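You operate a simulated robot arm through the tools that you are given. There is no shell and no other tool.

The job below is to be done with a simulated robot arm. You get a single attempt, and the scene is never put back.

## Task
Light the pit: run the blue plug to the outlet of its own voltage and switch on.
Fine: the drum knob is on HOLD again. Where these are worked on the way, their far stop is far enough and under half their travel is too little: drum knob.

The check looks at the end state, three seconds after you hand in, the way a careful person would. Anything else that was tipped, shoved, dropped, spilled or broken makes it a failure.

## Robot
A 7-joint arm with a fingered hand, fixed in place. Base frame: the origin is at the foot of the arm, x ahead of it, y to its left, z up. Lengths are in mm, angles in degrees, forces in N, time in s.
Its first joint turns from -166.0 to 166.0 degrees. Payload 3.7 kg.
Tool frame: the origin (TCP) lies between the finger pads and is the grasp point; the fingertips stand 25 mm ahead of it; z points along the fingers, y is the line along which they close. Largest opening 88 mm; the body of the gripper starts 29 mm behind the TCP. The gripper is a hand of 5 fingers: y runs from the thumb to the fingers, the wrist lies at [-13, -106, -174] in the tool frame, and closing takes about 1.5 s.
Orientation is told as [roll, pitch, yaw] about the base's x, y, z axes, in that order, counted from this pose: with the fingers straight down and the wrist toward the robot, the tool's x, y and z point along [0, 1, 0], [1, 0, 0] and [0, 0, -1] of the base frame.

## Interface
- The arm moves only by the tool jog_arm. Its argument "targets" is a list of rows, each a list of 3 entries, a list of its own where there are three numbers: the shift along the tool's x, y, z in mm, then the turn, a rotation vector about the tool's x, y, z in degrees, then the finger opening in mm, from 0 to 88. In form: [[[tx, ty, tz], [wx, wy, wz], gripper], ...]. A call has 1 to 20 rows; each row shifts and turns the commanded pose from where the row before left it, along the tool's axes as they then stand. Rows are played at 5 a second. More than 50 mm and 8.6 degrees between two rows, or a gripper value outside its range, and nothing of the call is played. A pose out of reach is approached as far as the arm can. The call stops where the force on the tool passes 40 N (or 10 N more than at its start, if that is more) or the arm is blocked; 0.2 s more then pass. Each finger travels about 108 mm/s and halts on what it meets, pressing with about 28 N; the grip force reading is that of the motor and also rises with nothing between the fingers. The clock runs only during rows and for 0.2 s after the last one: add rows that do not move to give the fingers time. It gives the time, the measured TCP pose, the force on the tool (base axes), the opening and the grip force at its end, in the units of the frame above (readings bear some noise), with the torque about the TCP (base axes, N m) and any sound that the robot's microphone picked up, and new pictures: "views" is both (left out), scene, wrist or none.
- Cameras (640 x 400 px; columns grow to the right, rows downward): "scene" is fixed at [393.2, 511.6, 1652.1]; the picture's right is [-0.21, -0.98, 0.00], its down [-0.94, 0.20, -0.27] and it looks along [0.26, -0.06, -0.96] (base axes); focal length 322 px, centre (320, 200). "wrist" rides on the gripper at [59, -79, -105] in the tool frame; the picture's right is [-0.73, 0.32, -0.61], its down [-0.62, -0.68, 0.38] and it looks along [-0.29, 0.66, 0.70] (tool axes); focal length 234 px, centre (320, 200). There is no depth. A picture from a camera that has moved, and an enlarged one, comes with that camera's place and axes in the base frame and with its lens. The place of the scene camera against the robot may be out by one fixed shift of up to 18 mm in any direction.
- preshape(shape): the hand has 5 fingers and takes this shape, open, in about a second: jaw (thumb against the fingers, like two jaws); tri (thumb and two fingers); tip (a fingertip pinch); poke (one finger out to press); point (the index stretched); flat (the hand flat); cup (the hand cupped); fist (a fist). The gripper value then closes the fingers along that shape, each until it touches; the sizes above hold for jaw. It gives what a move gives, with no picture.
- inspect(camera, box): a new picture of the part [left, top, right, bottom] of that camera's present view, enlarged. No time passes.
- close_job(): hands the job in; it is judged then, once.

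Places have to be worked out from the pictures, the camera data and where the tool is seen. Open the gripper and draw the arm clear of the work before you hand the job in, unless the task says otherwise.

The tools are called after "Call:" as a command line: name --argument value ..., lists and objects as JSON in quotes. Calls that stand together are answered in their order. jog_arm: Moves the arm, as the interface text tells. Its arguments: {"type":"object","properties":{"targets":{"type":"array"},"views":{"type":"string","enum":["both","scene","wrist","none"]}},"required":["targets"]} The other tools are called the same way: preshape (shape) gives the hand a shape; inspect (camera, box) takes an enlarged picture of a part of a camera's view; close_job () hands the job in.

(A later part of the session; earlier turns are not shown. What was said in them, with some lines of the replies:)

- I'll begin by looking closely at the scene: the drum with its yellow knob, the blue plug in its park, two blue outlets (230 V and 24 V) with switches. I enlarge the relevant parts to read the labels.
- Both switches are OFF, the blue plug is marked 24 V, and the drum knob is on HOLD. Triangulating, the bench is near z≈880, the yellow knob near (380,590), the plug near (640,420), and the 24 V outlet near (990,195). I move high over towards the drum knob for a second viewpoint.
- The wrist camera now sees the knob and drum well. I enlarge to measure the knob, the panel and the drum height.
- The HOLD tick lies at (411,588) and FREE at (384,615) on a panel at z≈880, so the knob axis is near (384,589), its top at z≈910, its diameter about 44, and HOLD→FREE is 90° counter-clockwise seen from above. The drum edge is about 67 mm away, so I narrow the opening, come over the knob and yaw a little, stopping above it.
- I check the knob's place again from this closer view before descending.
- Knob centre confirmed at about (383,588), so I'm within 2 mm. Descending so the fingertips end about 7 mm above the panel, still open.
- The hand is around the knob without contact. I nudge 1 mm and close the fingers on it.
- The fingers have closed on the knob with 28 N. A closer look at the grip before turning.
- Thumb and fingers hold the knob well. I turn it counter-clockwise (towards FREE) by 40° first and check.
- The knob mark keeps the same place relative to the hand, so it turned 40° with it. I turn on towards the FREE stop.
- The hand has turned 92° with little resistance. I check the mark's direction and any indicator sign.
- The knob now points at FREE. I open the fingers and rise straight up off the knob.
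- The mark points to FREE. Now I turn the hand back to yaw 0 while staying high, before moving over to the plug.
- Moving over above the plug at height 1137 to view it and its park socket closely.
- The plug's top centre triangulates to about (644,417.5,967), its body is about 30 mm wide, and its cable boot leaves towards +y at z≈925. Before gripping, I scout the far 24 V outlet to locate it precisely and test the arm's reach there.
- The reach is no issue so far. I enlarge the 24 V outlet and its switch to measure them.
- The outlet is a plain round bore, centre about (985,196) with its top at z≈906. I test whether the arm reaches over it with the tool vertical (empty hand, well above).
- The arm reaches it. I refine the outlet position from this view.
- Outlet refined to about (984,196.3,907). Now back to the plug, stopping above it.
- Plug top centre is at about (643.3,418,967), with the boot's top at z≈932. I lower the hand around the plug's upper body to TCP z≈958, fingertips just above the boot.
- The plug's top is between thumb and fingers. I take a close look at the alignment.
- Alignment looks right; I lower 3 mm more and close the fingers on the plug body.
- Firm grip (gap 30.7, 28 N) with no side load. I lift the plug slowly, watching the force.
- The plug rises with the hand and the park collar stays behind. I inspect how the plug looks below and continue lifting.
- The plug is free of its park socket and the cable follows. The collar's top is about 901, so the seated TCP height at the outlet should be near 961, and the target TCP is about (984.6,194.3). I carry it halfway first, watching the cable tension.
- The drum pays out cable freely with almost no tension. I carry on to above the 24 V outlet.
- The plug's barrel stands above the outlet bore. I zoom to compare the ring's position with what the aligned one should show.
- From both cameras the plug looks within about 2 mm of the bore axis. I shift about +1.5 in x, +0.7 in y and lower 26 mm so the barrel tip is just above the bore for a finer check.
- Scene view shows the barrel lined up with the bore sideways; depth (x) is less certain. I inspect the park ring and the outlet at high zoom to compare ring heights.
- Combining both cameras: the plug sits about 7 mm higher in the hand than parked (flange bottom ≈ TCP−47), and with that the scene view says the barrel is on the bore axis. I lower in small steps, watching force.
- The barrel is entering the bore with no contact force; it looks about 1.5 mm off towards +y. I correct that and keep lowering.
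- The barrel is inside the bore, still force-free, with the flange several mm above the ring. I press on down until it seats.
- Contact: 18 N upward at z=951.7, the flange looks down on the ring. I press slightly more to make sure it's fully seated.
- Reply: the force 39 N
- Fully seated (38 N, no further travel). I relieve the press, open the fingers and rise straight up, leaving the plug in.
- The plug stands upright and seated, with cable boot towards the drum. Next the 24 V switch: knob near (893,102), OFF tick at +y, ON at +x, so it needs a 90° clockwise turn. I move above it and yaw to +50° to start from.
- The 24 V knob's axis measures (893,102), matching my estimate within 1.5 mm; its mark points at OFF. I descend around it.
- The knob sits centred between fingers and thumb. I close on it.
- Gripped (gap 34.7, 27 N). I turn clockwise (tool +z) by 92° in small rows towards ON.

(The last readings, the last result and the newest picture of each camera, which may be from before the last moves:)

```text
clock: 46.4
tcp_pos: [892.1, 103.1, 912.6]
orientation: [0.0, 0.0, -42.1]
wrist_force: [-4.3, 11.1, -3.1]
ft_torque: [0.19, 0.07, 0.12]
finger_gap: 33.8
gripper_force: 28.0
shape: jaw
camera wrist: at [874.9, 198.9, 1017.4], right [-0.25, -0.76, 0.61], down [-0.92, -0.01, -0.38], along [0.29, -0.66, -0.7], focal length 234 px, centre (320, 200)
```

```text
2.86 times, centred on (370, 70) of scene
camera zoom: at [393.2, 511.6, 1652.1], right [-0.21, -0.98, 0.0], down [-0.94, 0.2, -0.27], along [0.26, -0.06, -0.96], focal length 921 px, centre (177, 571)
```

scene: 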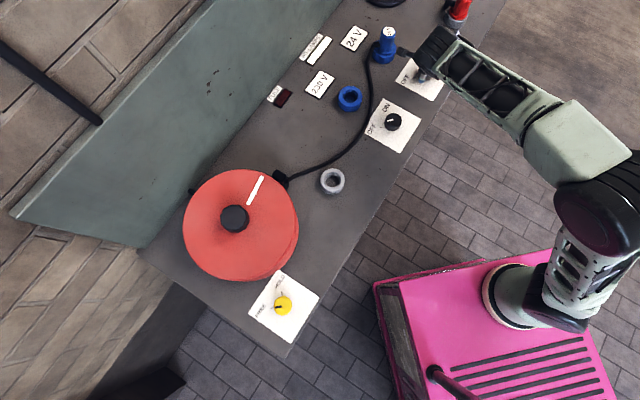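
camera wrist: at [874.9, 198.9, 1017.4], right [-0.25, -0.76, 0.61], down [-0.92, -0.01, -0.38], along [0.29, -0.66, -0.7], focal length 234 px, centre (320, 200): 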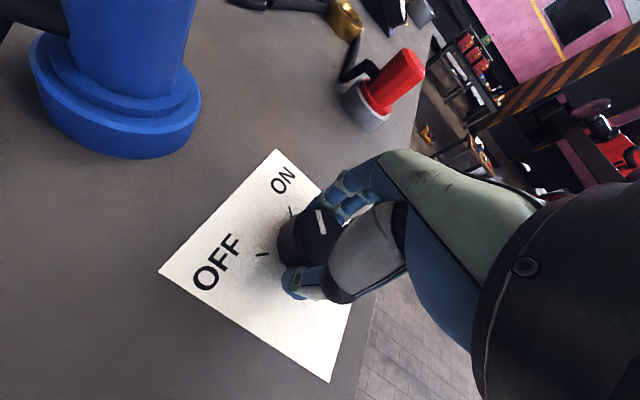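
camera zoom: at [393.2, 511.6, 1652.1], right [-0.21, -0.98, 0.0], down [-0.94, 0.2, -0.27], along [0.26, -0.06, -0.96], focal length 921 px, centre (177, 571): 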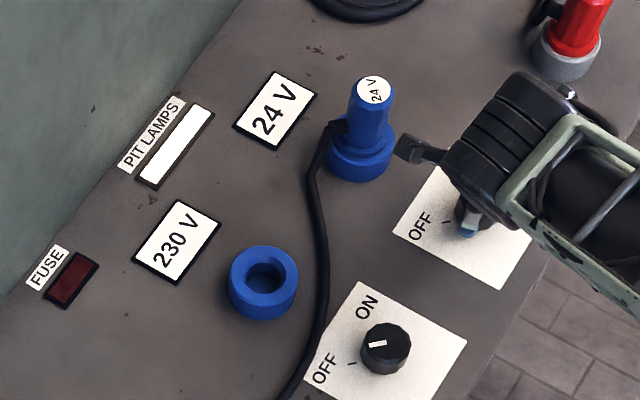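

The PIT LAMPS indicator is lit white and the knob points to ON. I open the fingers and rise straight up off the switch.

Call:
jog_arm --targets '[[[0, 0, 0], [0, 0, 0], 35], [[0, 0, 0], [0, 0, 0], 50], [[0, 0, 0], [0, 0, 0], 66], [[0, 0, 0], [0, 0, 0], 66], [[0, 0, -10], [0, 0, 0], 66], [[0, 0, -30], [0, 0, 0], 66], [[0, 0, -40], [0, 0, 0], 66], [[0, 0, -45], [0, 0, 0], 66], [[0, 0, -20], [0, 0, 0], 66], [[0, 0, 0], [0, 0, 0], 66]]'

Call:
inspect --camera "wrist" --box '[160, 150, 360, 350]'

Call:
inspect --camera "scene" --box '[260, 0, 480, 140]'

```text
clock: 48.6
tcp_pos: [895.5, 102.6, 1058.0]
orientation: [0.1, 0.0, -42.1]
wrist_force: [0.3, -0.2, -0.4]
ft_torque: [0.01, 0.03, -0.01]
finger_gap: 65.8
gripper_force: 0.0
shape: jaw
camera wrist: at [877.0, 198.9, 1161.8], right [-0.25, -0.76, 0.61], down [-0.92, -0.01, -0.38], along [0.29, -0.66, -0.7], focal length 234 px, centre (320, 200)
```

scene: 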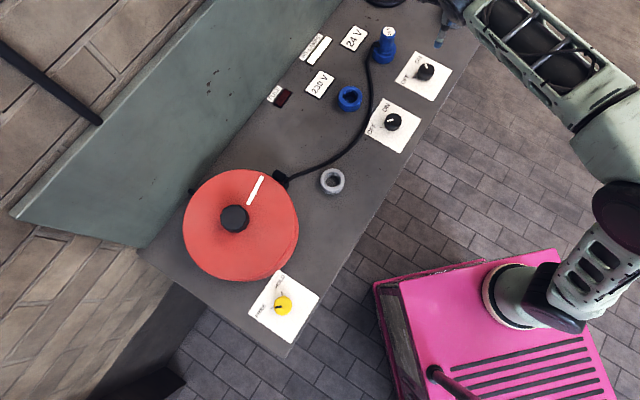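
wrist: 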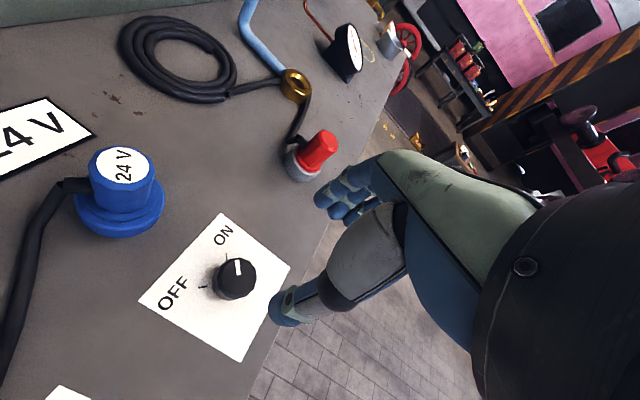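

```text
2.00 times, centred on (260, 250) of wrist
camera zoom: at [877.0, 198.9, 1161.8], right [-0.25, -0.76, 0.61], down [-0.92, -0.01, -0.38], along [0.29, -0.66, -0.7], focal length 468 px, centre (440, 100)
```

zoom: 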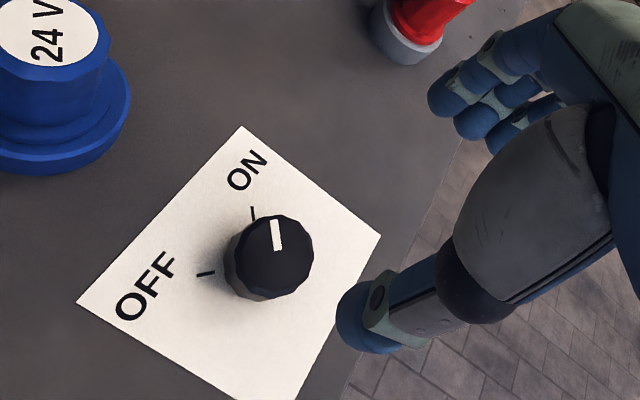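

```text
2.86 times, centred on (370, 70) of scene
camera zoom: at [393.2, 511.6, 1652.1], right [-0.21, -0.98, 0.0], down [-0.94, 0.2, -0.27], along [0.26, -0.06, -0.96], focal length 921 px, centre (177, 571)
```

zoom: 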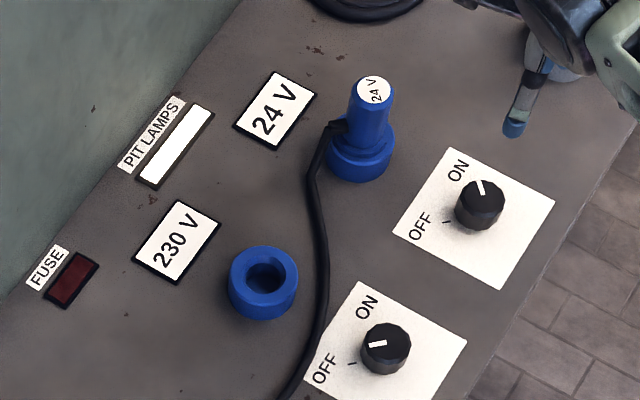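

Lamps are on and the switch is at ON. Now to the drum knob: I rise, turn back to yaw 0, and travel high over to it.

Call:
jog_arm --targets '[[[0, 0, -15], [0, 0, -8.4], 68], [[0, 0, -15], [0, 0, -8.4], 68], [[0, 0, -15], [0, 0, -8.4], 68], [[0, 0, -15], [0, 0, -8.4], 68], [[0, 0, -10], [0, 0, -8.4], 68], [[32.4, -34.1, 0], [0, 0, 0], 68], [[32.4, -34.1, 0], [0, 0, 0], 68], [[32.4, -34.1, 0], [0, 0, 0], 68], [[32.4, -34.1, 0], [0, 0, 0], 68], [[32.4, -34.1, 0], [0, 0, 0], 68], [[32.4, -34.1, 0], [0, 0, 0], 68], [[32.4, -34.1, 0], [0, 0, 0], 68], [[32.4, -34.1, 0], [0, 0, 0], 68], [[32.4, -34.1, 0], [0, 0, 0], 68], [[32.4, -34.1, 0], [0, 0, 0], 68], [[32.4, -34.1, 0], [0, 0, 0], 68], [[32.4, -34.1, 0], [0, 0, 0], 68], [[32.4, -34.1, 0], [0, 0, 0], 68], [[32.4, -34.1, 0], [0, 0, 0], 68], [[32.4, -34.1, 0], [0, 0, 0], 68]]'

```text
clock: 52.8
tcp_pos: [382.6, 586.8, 1127.6]
orientation: [0.0, 0.0, -0.1]
wrist_force: [0.3, -0.5, 0.7]
ft_torque: [-0.02, 0.02, -0.01]
finger_gap: 68.0
gripper_force: 0.1
shape: jaw
camera wrist: at [304.5, 645.0, 1231.9], right [0.32, -0.73, 0.61], down [-0.68, -0.62, -0.38], along [0.66, -0.29, -0.7], focal length 234 px, centre (320, 200)
```

scene: 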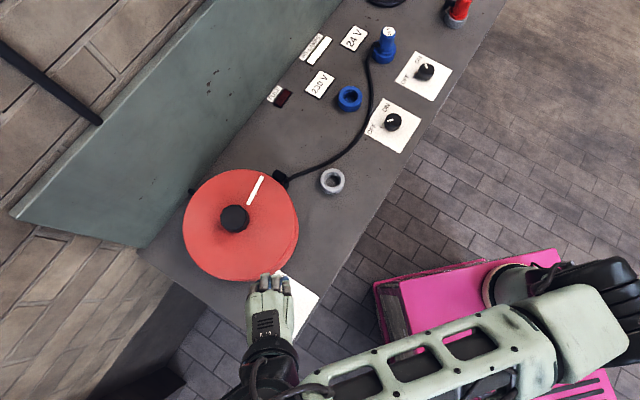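
wrist: 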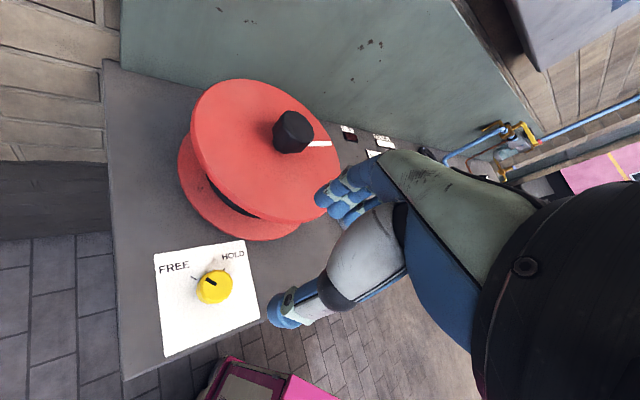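

The drum knob still reads FREE. I yaw the hand to about +100° in place, well above the knob.

Call:
jog_arm --targets '[[[0, 0, 0], [0, 0, -8], 68], [[0, 0, 0], [0, 0, -8.4], 68], [[0, 0, 0], [0, 0, -8.4], 68], [[0, 0, 0], [0, 0, -8.4], 68], [[0, 0, 0], [0, 0, -8.4], 68], [[0, 0, 0], [0, 0, -8.4], 68], [[0, 0, 0], [0, 0, -8.4], 68], [[0, 0, 0], [0, 0, -8.4], 68], [[0, 0, 0], [0, 0, -8.4], 68], [[0, 0, 0], [0, 0, -8.4], 68], [[0, 0, 0], [0, 0, -8.4], 68], [[0, 0, 0], [0, 0, -8], 68], [[0, 0, 0], [0, 0, 0], 68]]'

Call:
inspect --camera "wrist" --box '[140, 200, 300, 360]'

```text
clock: 55.6
tcp_pos: [382.2, 588.2, 1128.3]
orientation: [-0.1, 0.0, 100.1]
wrist_force: [0.3, 0.8, -0.5]
ft_torque: [0.0, -0.02, 0.04]
finger_gap: 67.8
gripper_force: 0.0
shape: jaw
camera wrist: at [338.7, 499.2, 1232.4], right [0.66, 0.44, 0.61], down [0.73, -0.56, -0.38], along [0.17, 0.7, -0.7], focal length 234 px, centre (320, 200)
```

scene: 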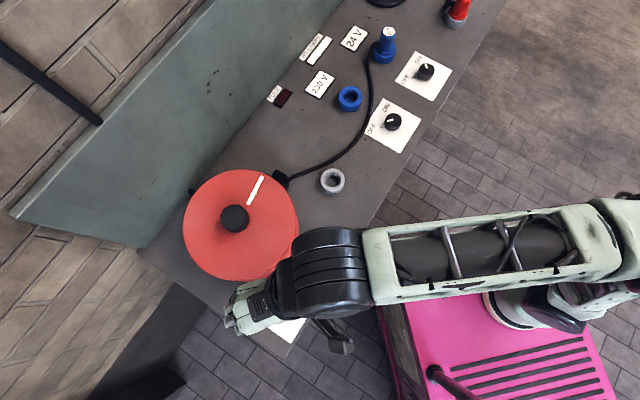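
wrist: 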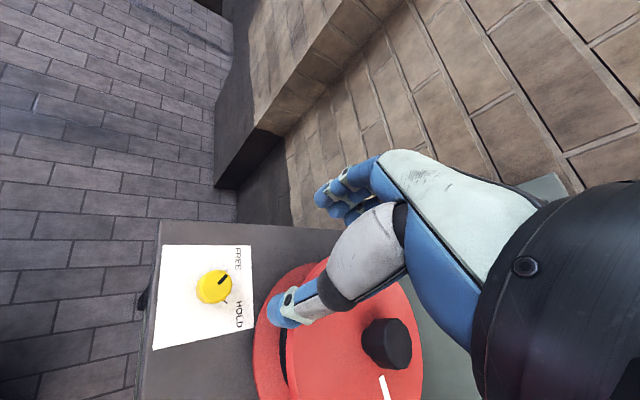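

```text
2.50 times, centred on (220, 280) of wrist
camera zoom: at [338.7, 499.2, 1232.4], right [0.66, 0.44, 0.61], down [0.73, -0.56, -0.38], along [0.17, 0.7, -0.7], focal length 585 px, centre (570, 0)
```

zoom: 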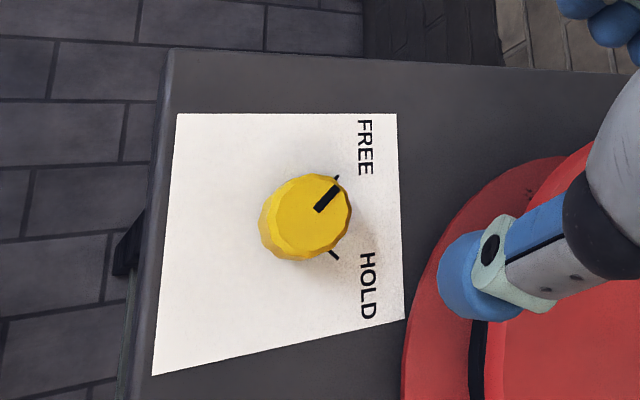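

Aligned over the knob as before. I descend along the same path used on the way up.

Call:
jog_arm --targets '[[[0, 0, 40], [0, 0, 0], 68], [[0, 0, 45], [0, 0, 0], 68], [[0, 0, 45], [0, 0, 0], 68], [[0, 0, 40], [0, 0, 0], 68], [[0, 0, 25], [0, 0, 0], 68], [[0, 0, 13], [0, 0, 0], 68], [[0, 0, 8], [0, 0, 0], 68], [[0, 0, 0], [0, 0, 0], 68]]' --views "wrist"

Call:
inspect --camera "wrist" --box '[200, 150, 400, 340]'

```text
clock: 57.4
tcp_pos: [382.1, 588.2, 909.7]
orientation: [0.0, 0.1, 99.9]
wrist_force: [0.3, 0.2, -0.7]
ft_torque: [0.03, -0.01, -0.01]
finger_gap: 67.7
gripper_force: 0.0
shape: jaw
camera wrist: at [338.5, 499.4, 1015.1], right [0.66, 0.44, 0.61], down [0.73, -0.56, -0.38], along [0.17, 0.7, -0.7], focal length 234 px, centre (320, 200)
```

wrist: 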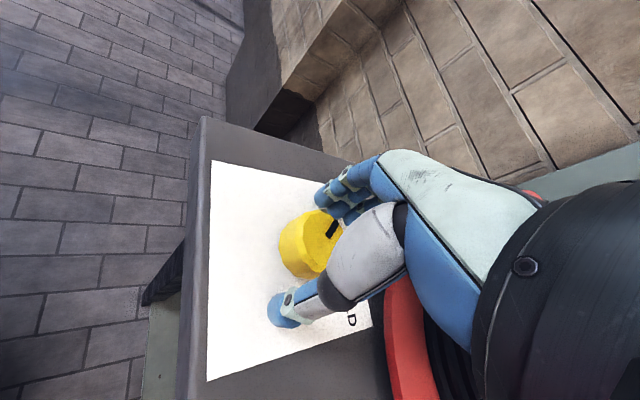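

```text
2.11 times, centred on (300, 245) of wrist
camera zoom: at [338.5, 499.4, 1015.1], right [0.66, 0.44, 0.61], down [0.73, -0.56, -0.38], along [0.17, 0.7, -0.7], focal length 493 px, centre (362, 105)
```

zoom: 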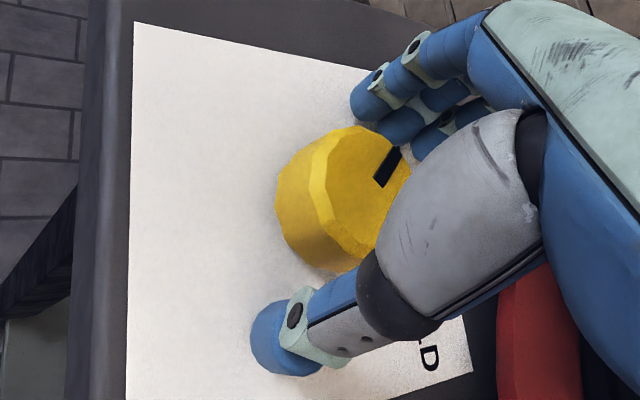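

In place around the knob. I lift 2 mm and close on it.

Call:
jog_arm --targets '[[[0, 0, -2], [0, 0, 0], 60], [[0, 0, 0], [0, 0, 0], 50], [[0, 0, 0], [0, 0, 0], 40], [[0, 0, 0], [0, 0, 0], 30], [[0, 0, 0], [0, 0, 0], 20], [[0, 0, 0], [0, 0, 0], 20], [[0, 0, 0], [0, 0, 0], 20], [[0, 0, 0], [0, 0, 0], 20]]' --views "wrist"

```text
clock: 59.2
tcp_pos: [382.4, 587.8, 912.5]
orientation: [0.0, 0.0, 99.9]
wrist_force: [1.9, -6.2, -1.8]
ft_torque: [-0.12, -0.04, -0.02]
finger_gap: 32.0
gripper_force: 28.5
shape: jaw
camera wrist: at [338.9, 499.6, 1018.0], right [0.66, 0.44, 0.61], down [0.73, -0.56, -0.38], along [0.17, 0.7, -0.7], focal length 234 px, centre (320, 200)
```

wrist: 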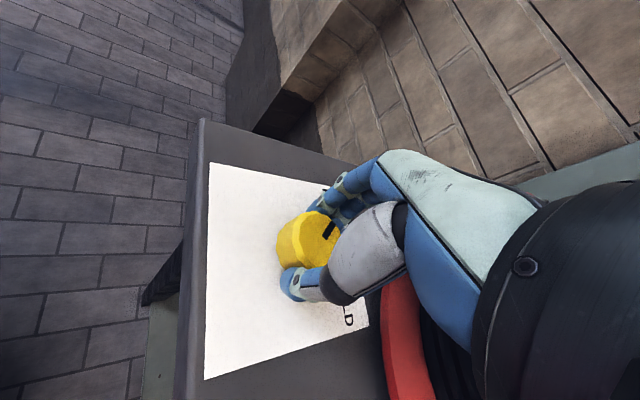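

Gripped (gap 32, 28 N). I turn clockwise 92° towards HOLD.

Call:
jog_arm --targets '[[[0, 0, 0], [0, 0, 6], 20], [[0, 0, 0], [0, 0, 8], 20], [[0, 0, 0], [0, 0, 8], 20], [[0, 0, 0], [0, 0, 8], 20], [[0, 0, 0], [0, 0, 8], 20], [[0, 0, 0], [0, 0, 8], 20], [[0, 0, 0], [0, 0, 8], 20], [[0, 0, 0], [0, 0, 8], 20], [[0, 0, 0], [0, 0, 8], 20], [[0, 0, 0], [0, 0, 8], 20], [[0, 0, 0], [0, 0, 8], 20], [[0, 0, 0], [0, 0, 7], 20], [[0, 0, 0], [0, 0, 0], 20]]'

Call:
inspect --camera "wrist" --box '[200, 150, 400, 340]'

```text
clock: 62.0
tcp_pos: [382.1, 588.5, 912.8]
orientation: [0.0, 0.0, 6.8]
wrist_force: [0.1, -4.9, -3.0]
ft_torque: [-0.08, -0.07, -0.05]
finger_gap: 32.1
gripper_force: 27.9
shape: jaw
camera wrist: at [297.5, 636.4, 1018.2], right [0.41, -0.68, 0.61], down [-0.6, -0.7, -0.38], along [0.69, -0.21, -0.7], focal length 234 px, centre (320, 200)
```

scene: 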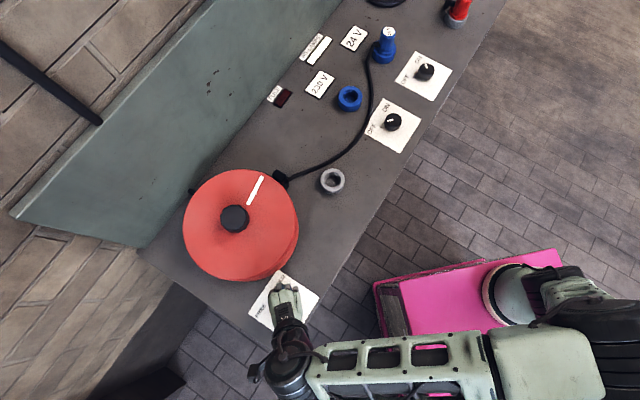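
wrist: 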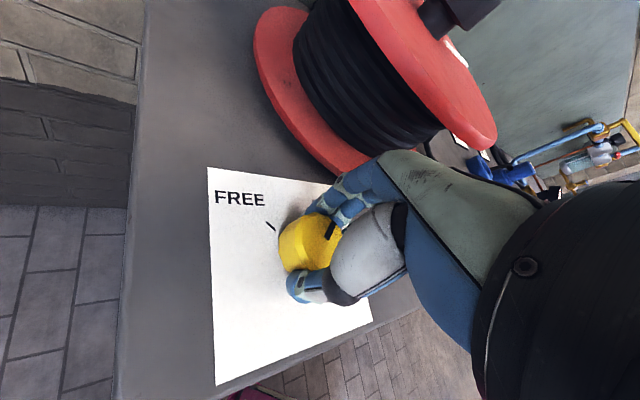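

```text
2.11 times, centred on (300, 245) of wrist
camera zoom: at [297.5, 636.4, 1018.2], right [0.41, -0.68, 0.61], down [-0.6, -0.7, -0.38], along [0.69, -0.21, -0.7], focal length 493 px, centre (362, 105)
```

zoom: 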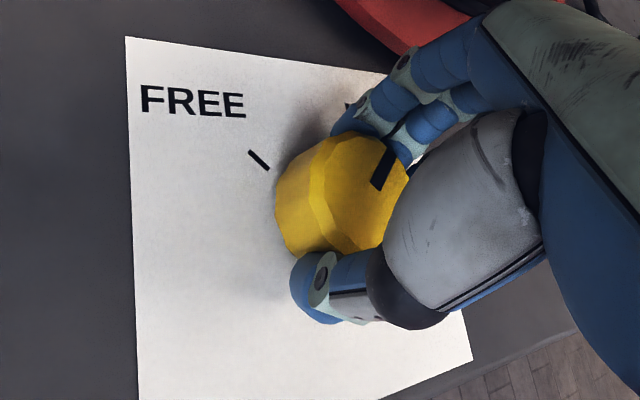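

The knob has turned with the hand to HOLD. I open, rise straight up and check the mark.

Call:
jog_arm --targets '[[[0, 0, 0], [0, 0, 0], 35], [[0, 0, 0], [0, 0, 0], 50], [[0, 0, 0], [0, 0, 0], 66], [[0, 0, 0], [0, 0, 0], 66], [[0, 0, -10], [0, 0, 0], 66], [[0, 0, -30], [0, 0, 0], 66], [[0, 0, -45], [0, 0, 0], 66], [[0, 0, -45], [0, 0, 0], 66], [[0, 0, -45], [0, 0, 0], 66], [[0, 0, -45], [0, 0, 0], 66], [[0, 0, 0], [0, 0, 0], 66]]'

Call:
inspect --camera "wrist" --box '[140, 210, 300, 370]'

Call:
inspect --camera "scene" --box '[260, 0, 480, 140]'

```text
clock: 64.4
tcp_pos: [380.4, 587.5, 1132.8]
orientation: [0.0, 0.0, 6.9]
wrist_force: [-0.5, 0.1, 0.6]
ft_torque: [0.02, -0.01, -0.01]
finger_gap: 65.6
gripper_force: 0.0
shape: jaw
camera wrist: at [295.3, 634.9, 1237.3], right [0.41, -0.68, 0.61], down [-0.6, -0.7, -0.38], along [0.69, -0.21, -0.7], focal length 234 px, centre (320, 200)
```

scene: 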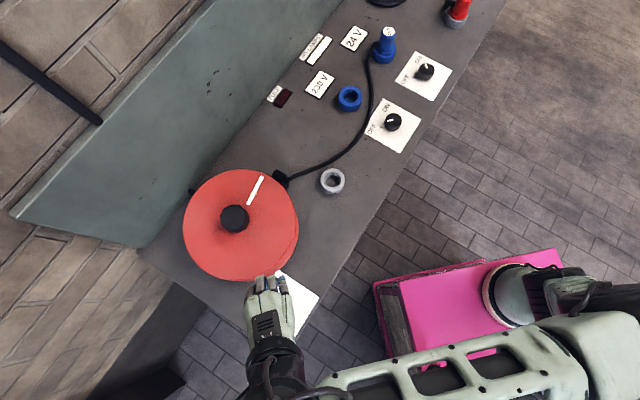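
wrist: 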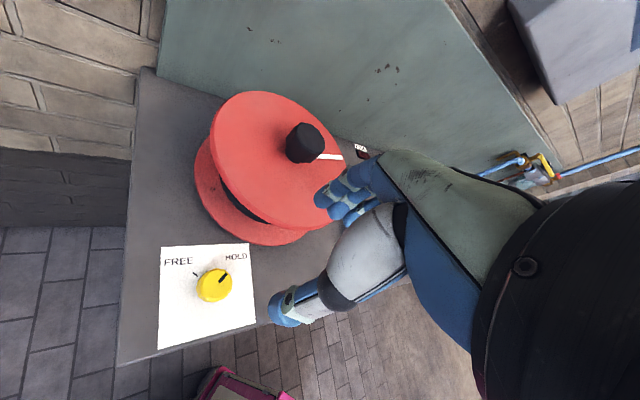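

```text
2.50 times, centred on (220, 290) of wrist
camera zoom: at [295.3, 634.9, 1237.3], right [0.41, -0.68, 0.61], down [-0.6, -0.7, -0.38], along [0.69, -0.21, -0.7], focal length 585 px, centre (570, -25)
```

zoom: 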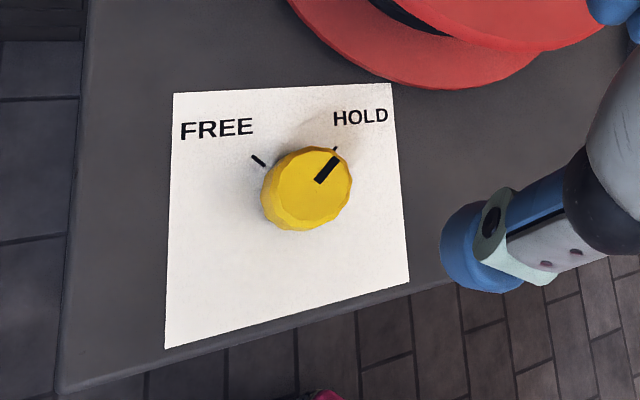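

```text
2.86 times, centred on (370, 70) of scene
camera zoom: at [393.2, 511.6, 1652.1], right [-0.21, -0.98, 0.0], down [-0.94, 0.2, -0.27], along [0.26, -0.06, -0.96], focal length 921 px, centre (177, 571)
```

zoom: 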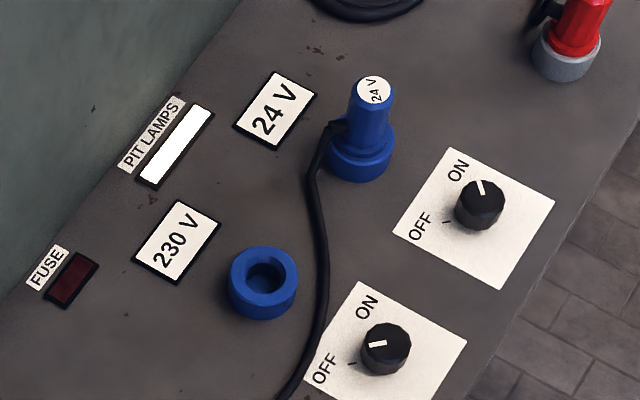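

The drum knob is on HOLD, the 24 V plug is seated, the switch is ON, and the lamps are lit. I draw the arm clear back near its starting pose with the hand open.

Call:
jog_arm --targets '[[[0, 0, -40], [0, 0, 0], 88], [[-40, 5, -20], [0, 0, 0], 88], [[-45, 5, -10], [0, 0, 3], 88], [[-45, 5, 0], [0, 0, 4], 88], [[-45, 5, 0], [0, 0, 0], 88], [[-40, 0, 0], [0, 0, 0], 88], [[0, 0, 0], [0, 0, 0], 88]]'

Call:
inspect --camera "scene" --box '[170, 150, 370, 350]'

```text
clock: 66.0
tcp_pos: [415.2, 373.7, 1200.4]
orientation: [0.1, 0.0, -0.1]
wrist_force: [0.7, -0.5, 0.0]
ft_torque: [-0.02, -0.01, 0.0]
finger_gap: 87.8
gripper_force: 0.0
shape: jaw
camera wrist: at [337.9, 432.1, 1305.9], right [0.32, -0.73, 0.61], down [-0.68, -0.62, -0.38], along [0.66, -0.29, -0.7], focal length 234 px, centre (320, 200)
```

scene: 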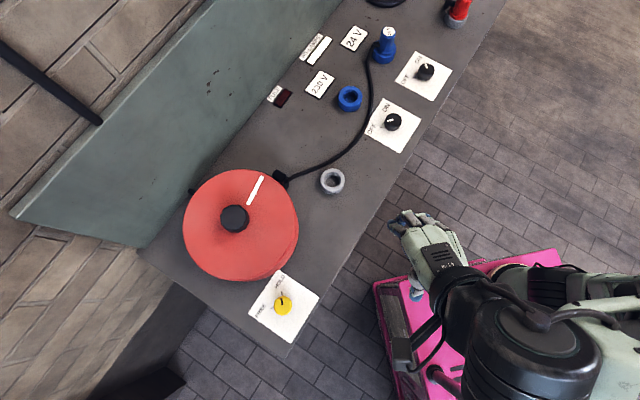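
wrist: 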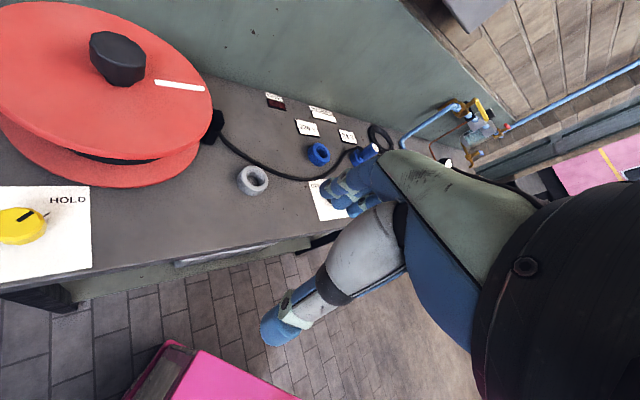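

```text
2.00 times, centred on (270, 250) of scene
camera zoom: at [393.2, 511.6, 1652.1], right [-0.21, -0.98, 0.0], down [-0.94, 0.2, -0.27], along [0.26, -0.06, -0.96], focal length 645 px, centre (420, 100)
```

zoom: 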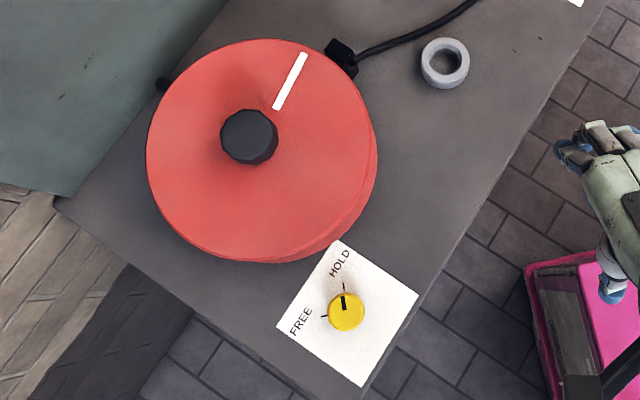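

Everything is in the desired end state: the knob is on HOLD, the blue 24 V plug is in the 24 V outlet, its switch is ON, the pit lamps are lit, and the arm is clear with the hand open. I hand the job in.

Call:
close_job

```text
The job is handed in.
```

The pit is lit: the blue 24 V plug is seated in the 24 V outlet, its switch is ON, and the PIT LAMPS indicator is on.

- **Drum knob:** I turned it to FREE so the cable could run out, then back. The last picture shows it pointing at HOLD.
- **Plug:** it went into the outlet's bore without side load and stopped with its flange down on the ring. It stood upright after I let go.
- **Surroundings:** I saw nothing tipped, shoved or dropped. The 230 V switch is still OFF.
- **Arm:** it is back near its starting pose with the hand open.

The job is handed in; I got no verdict from the check itself.
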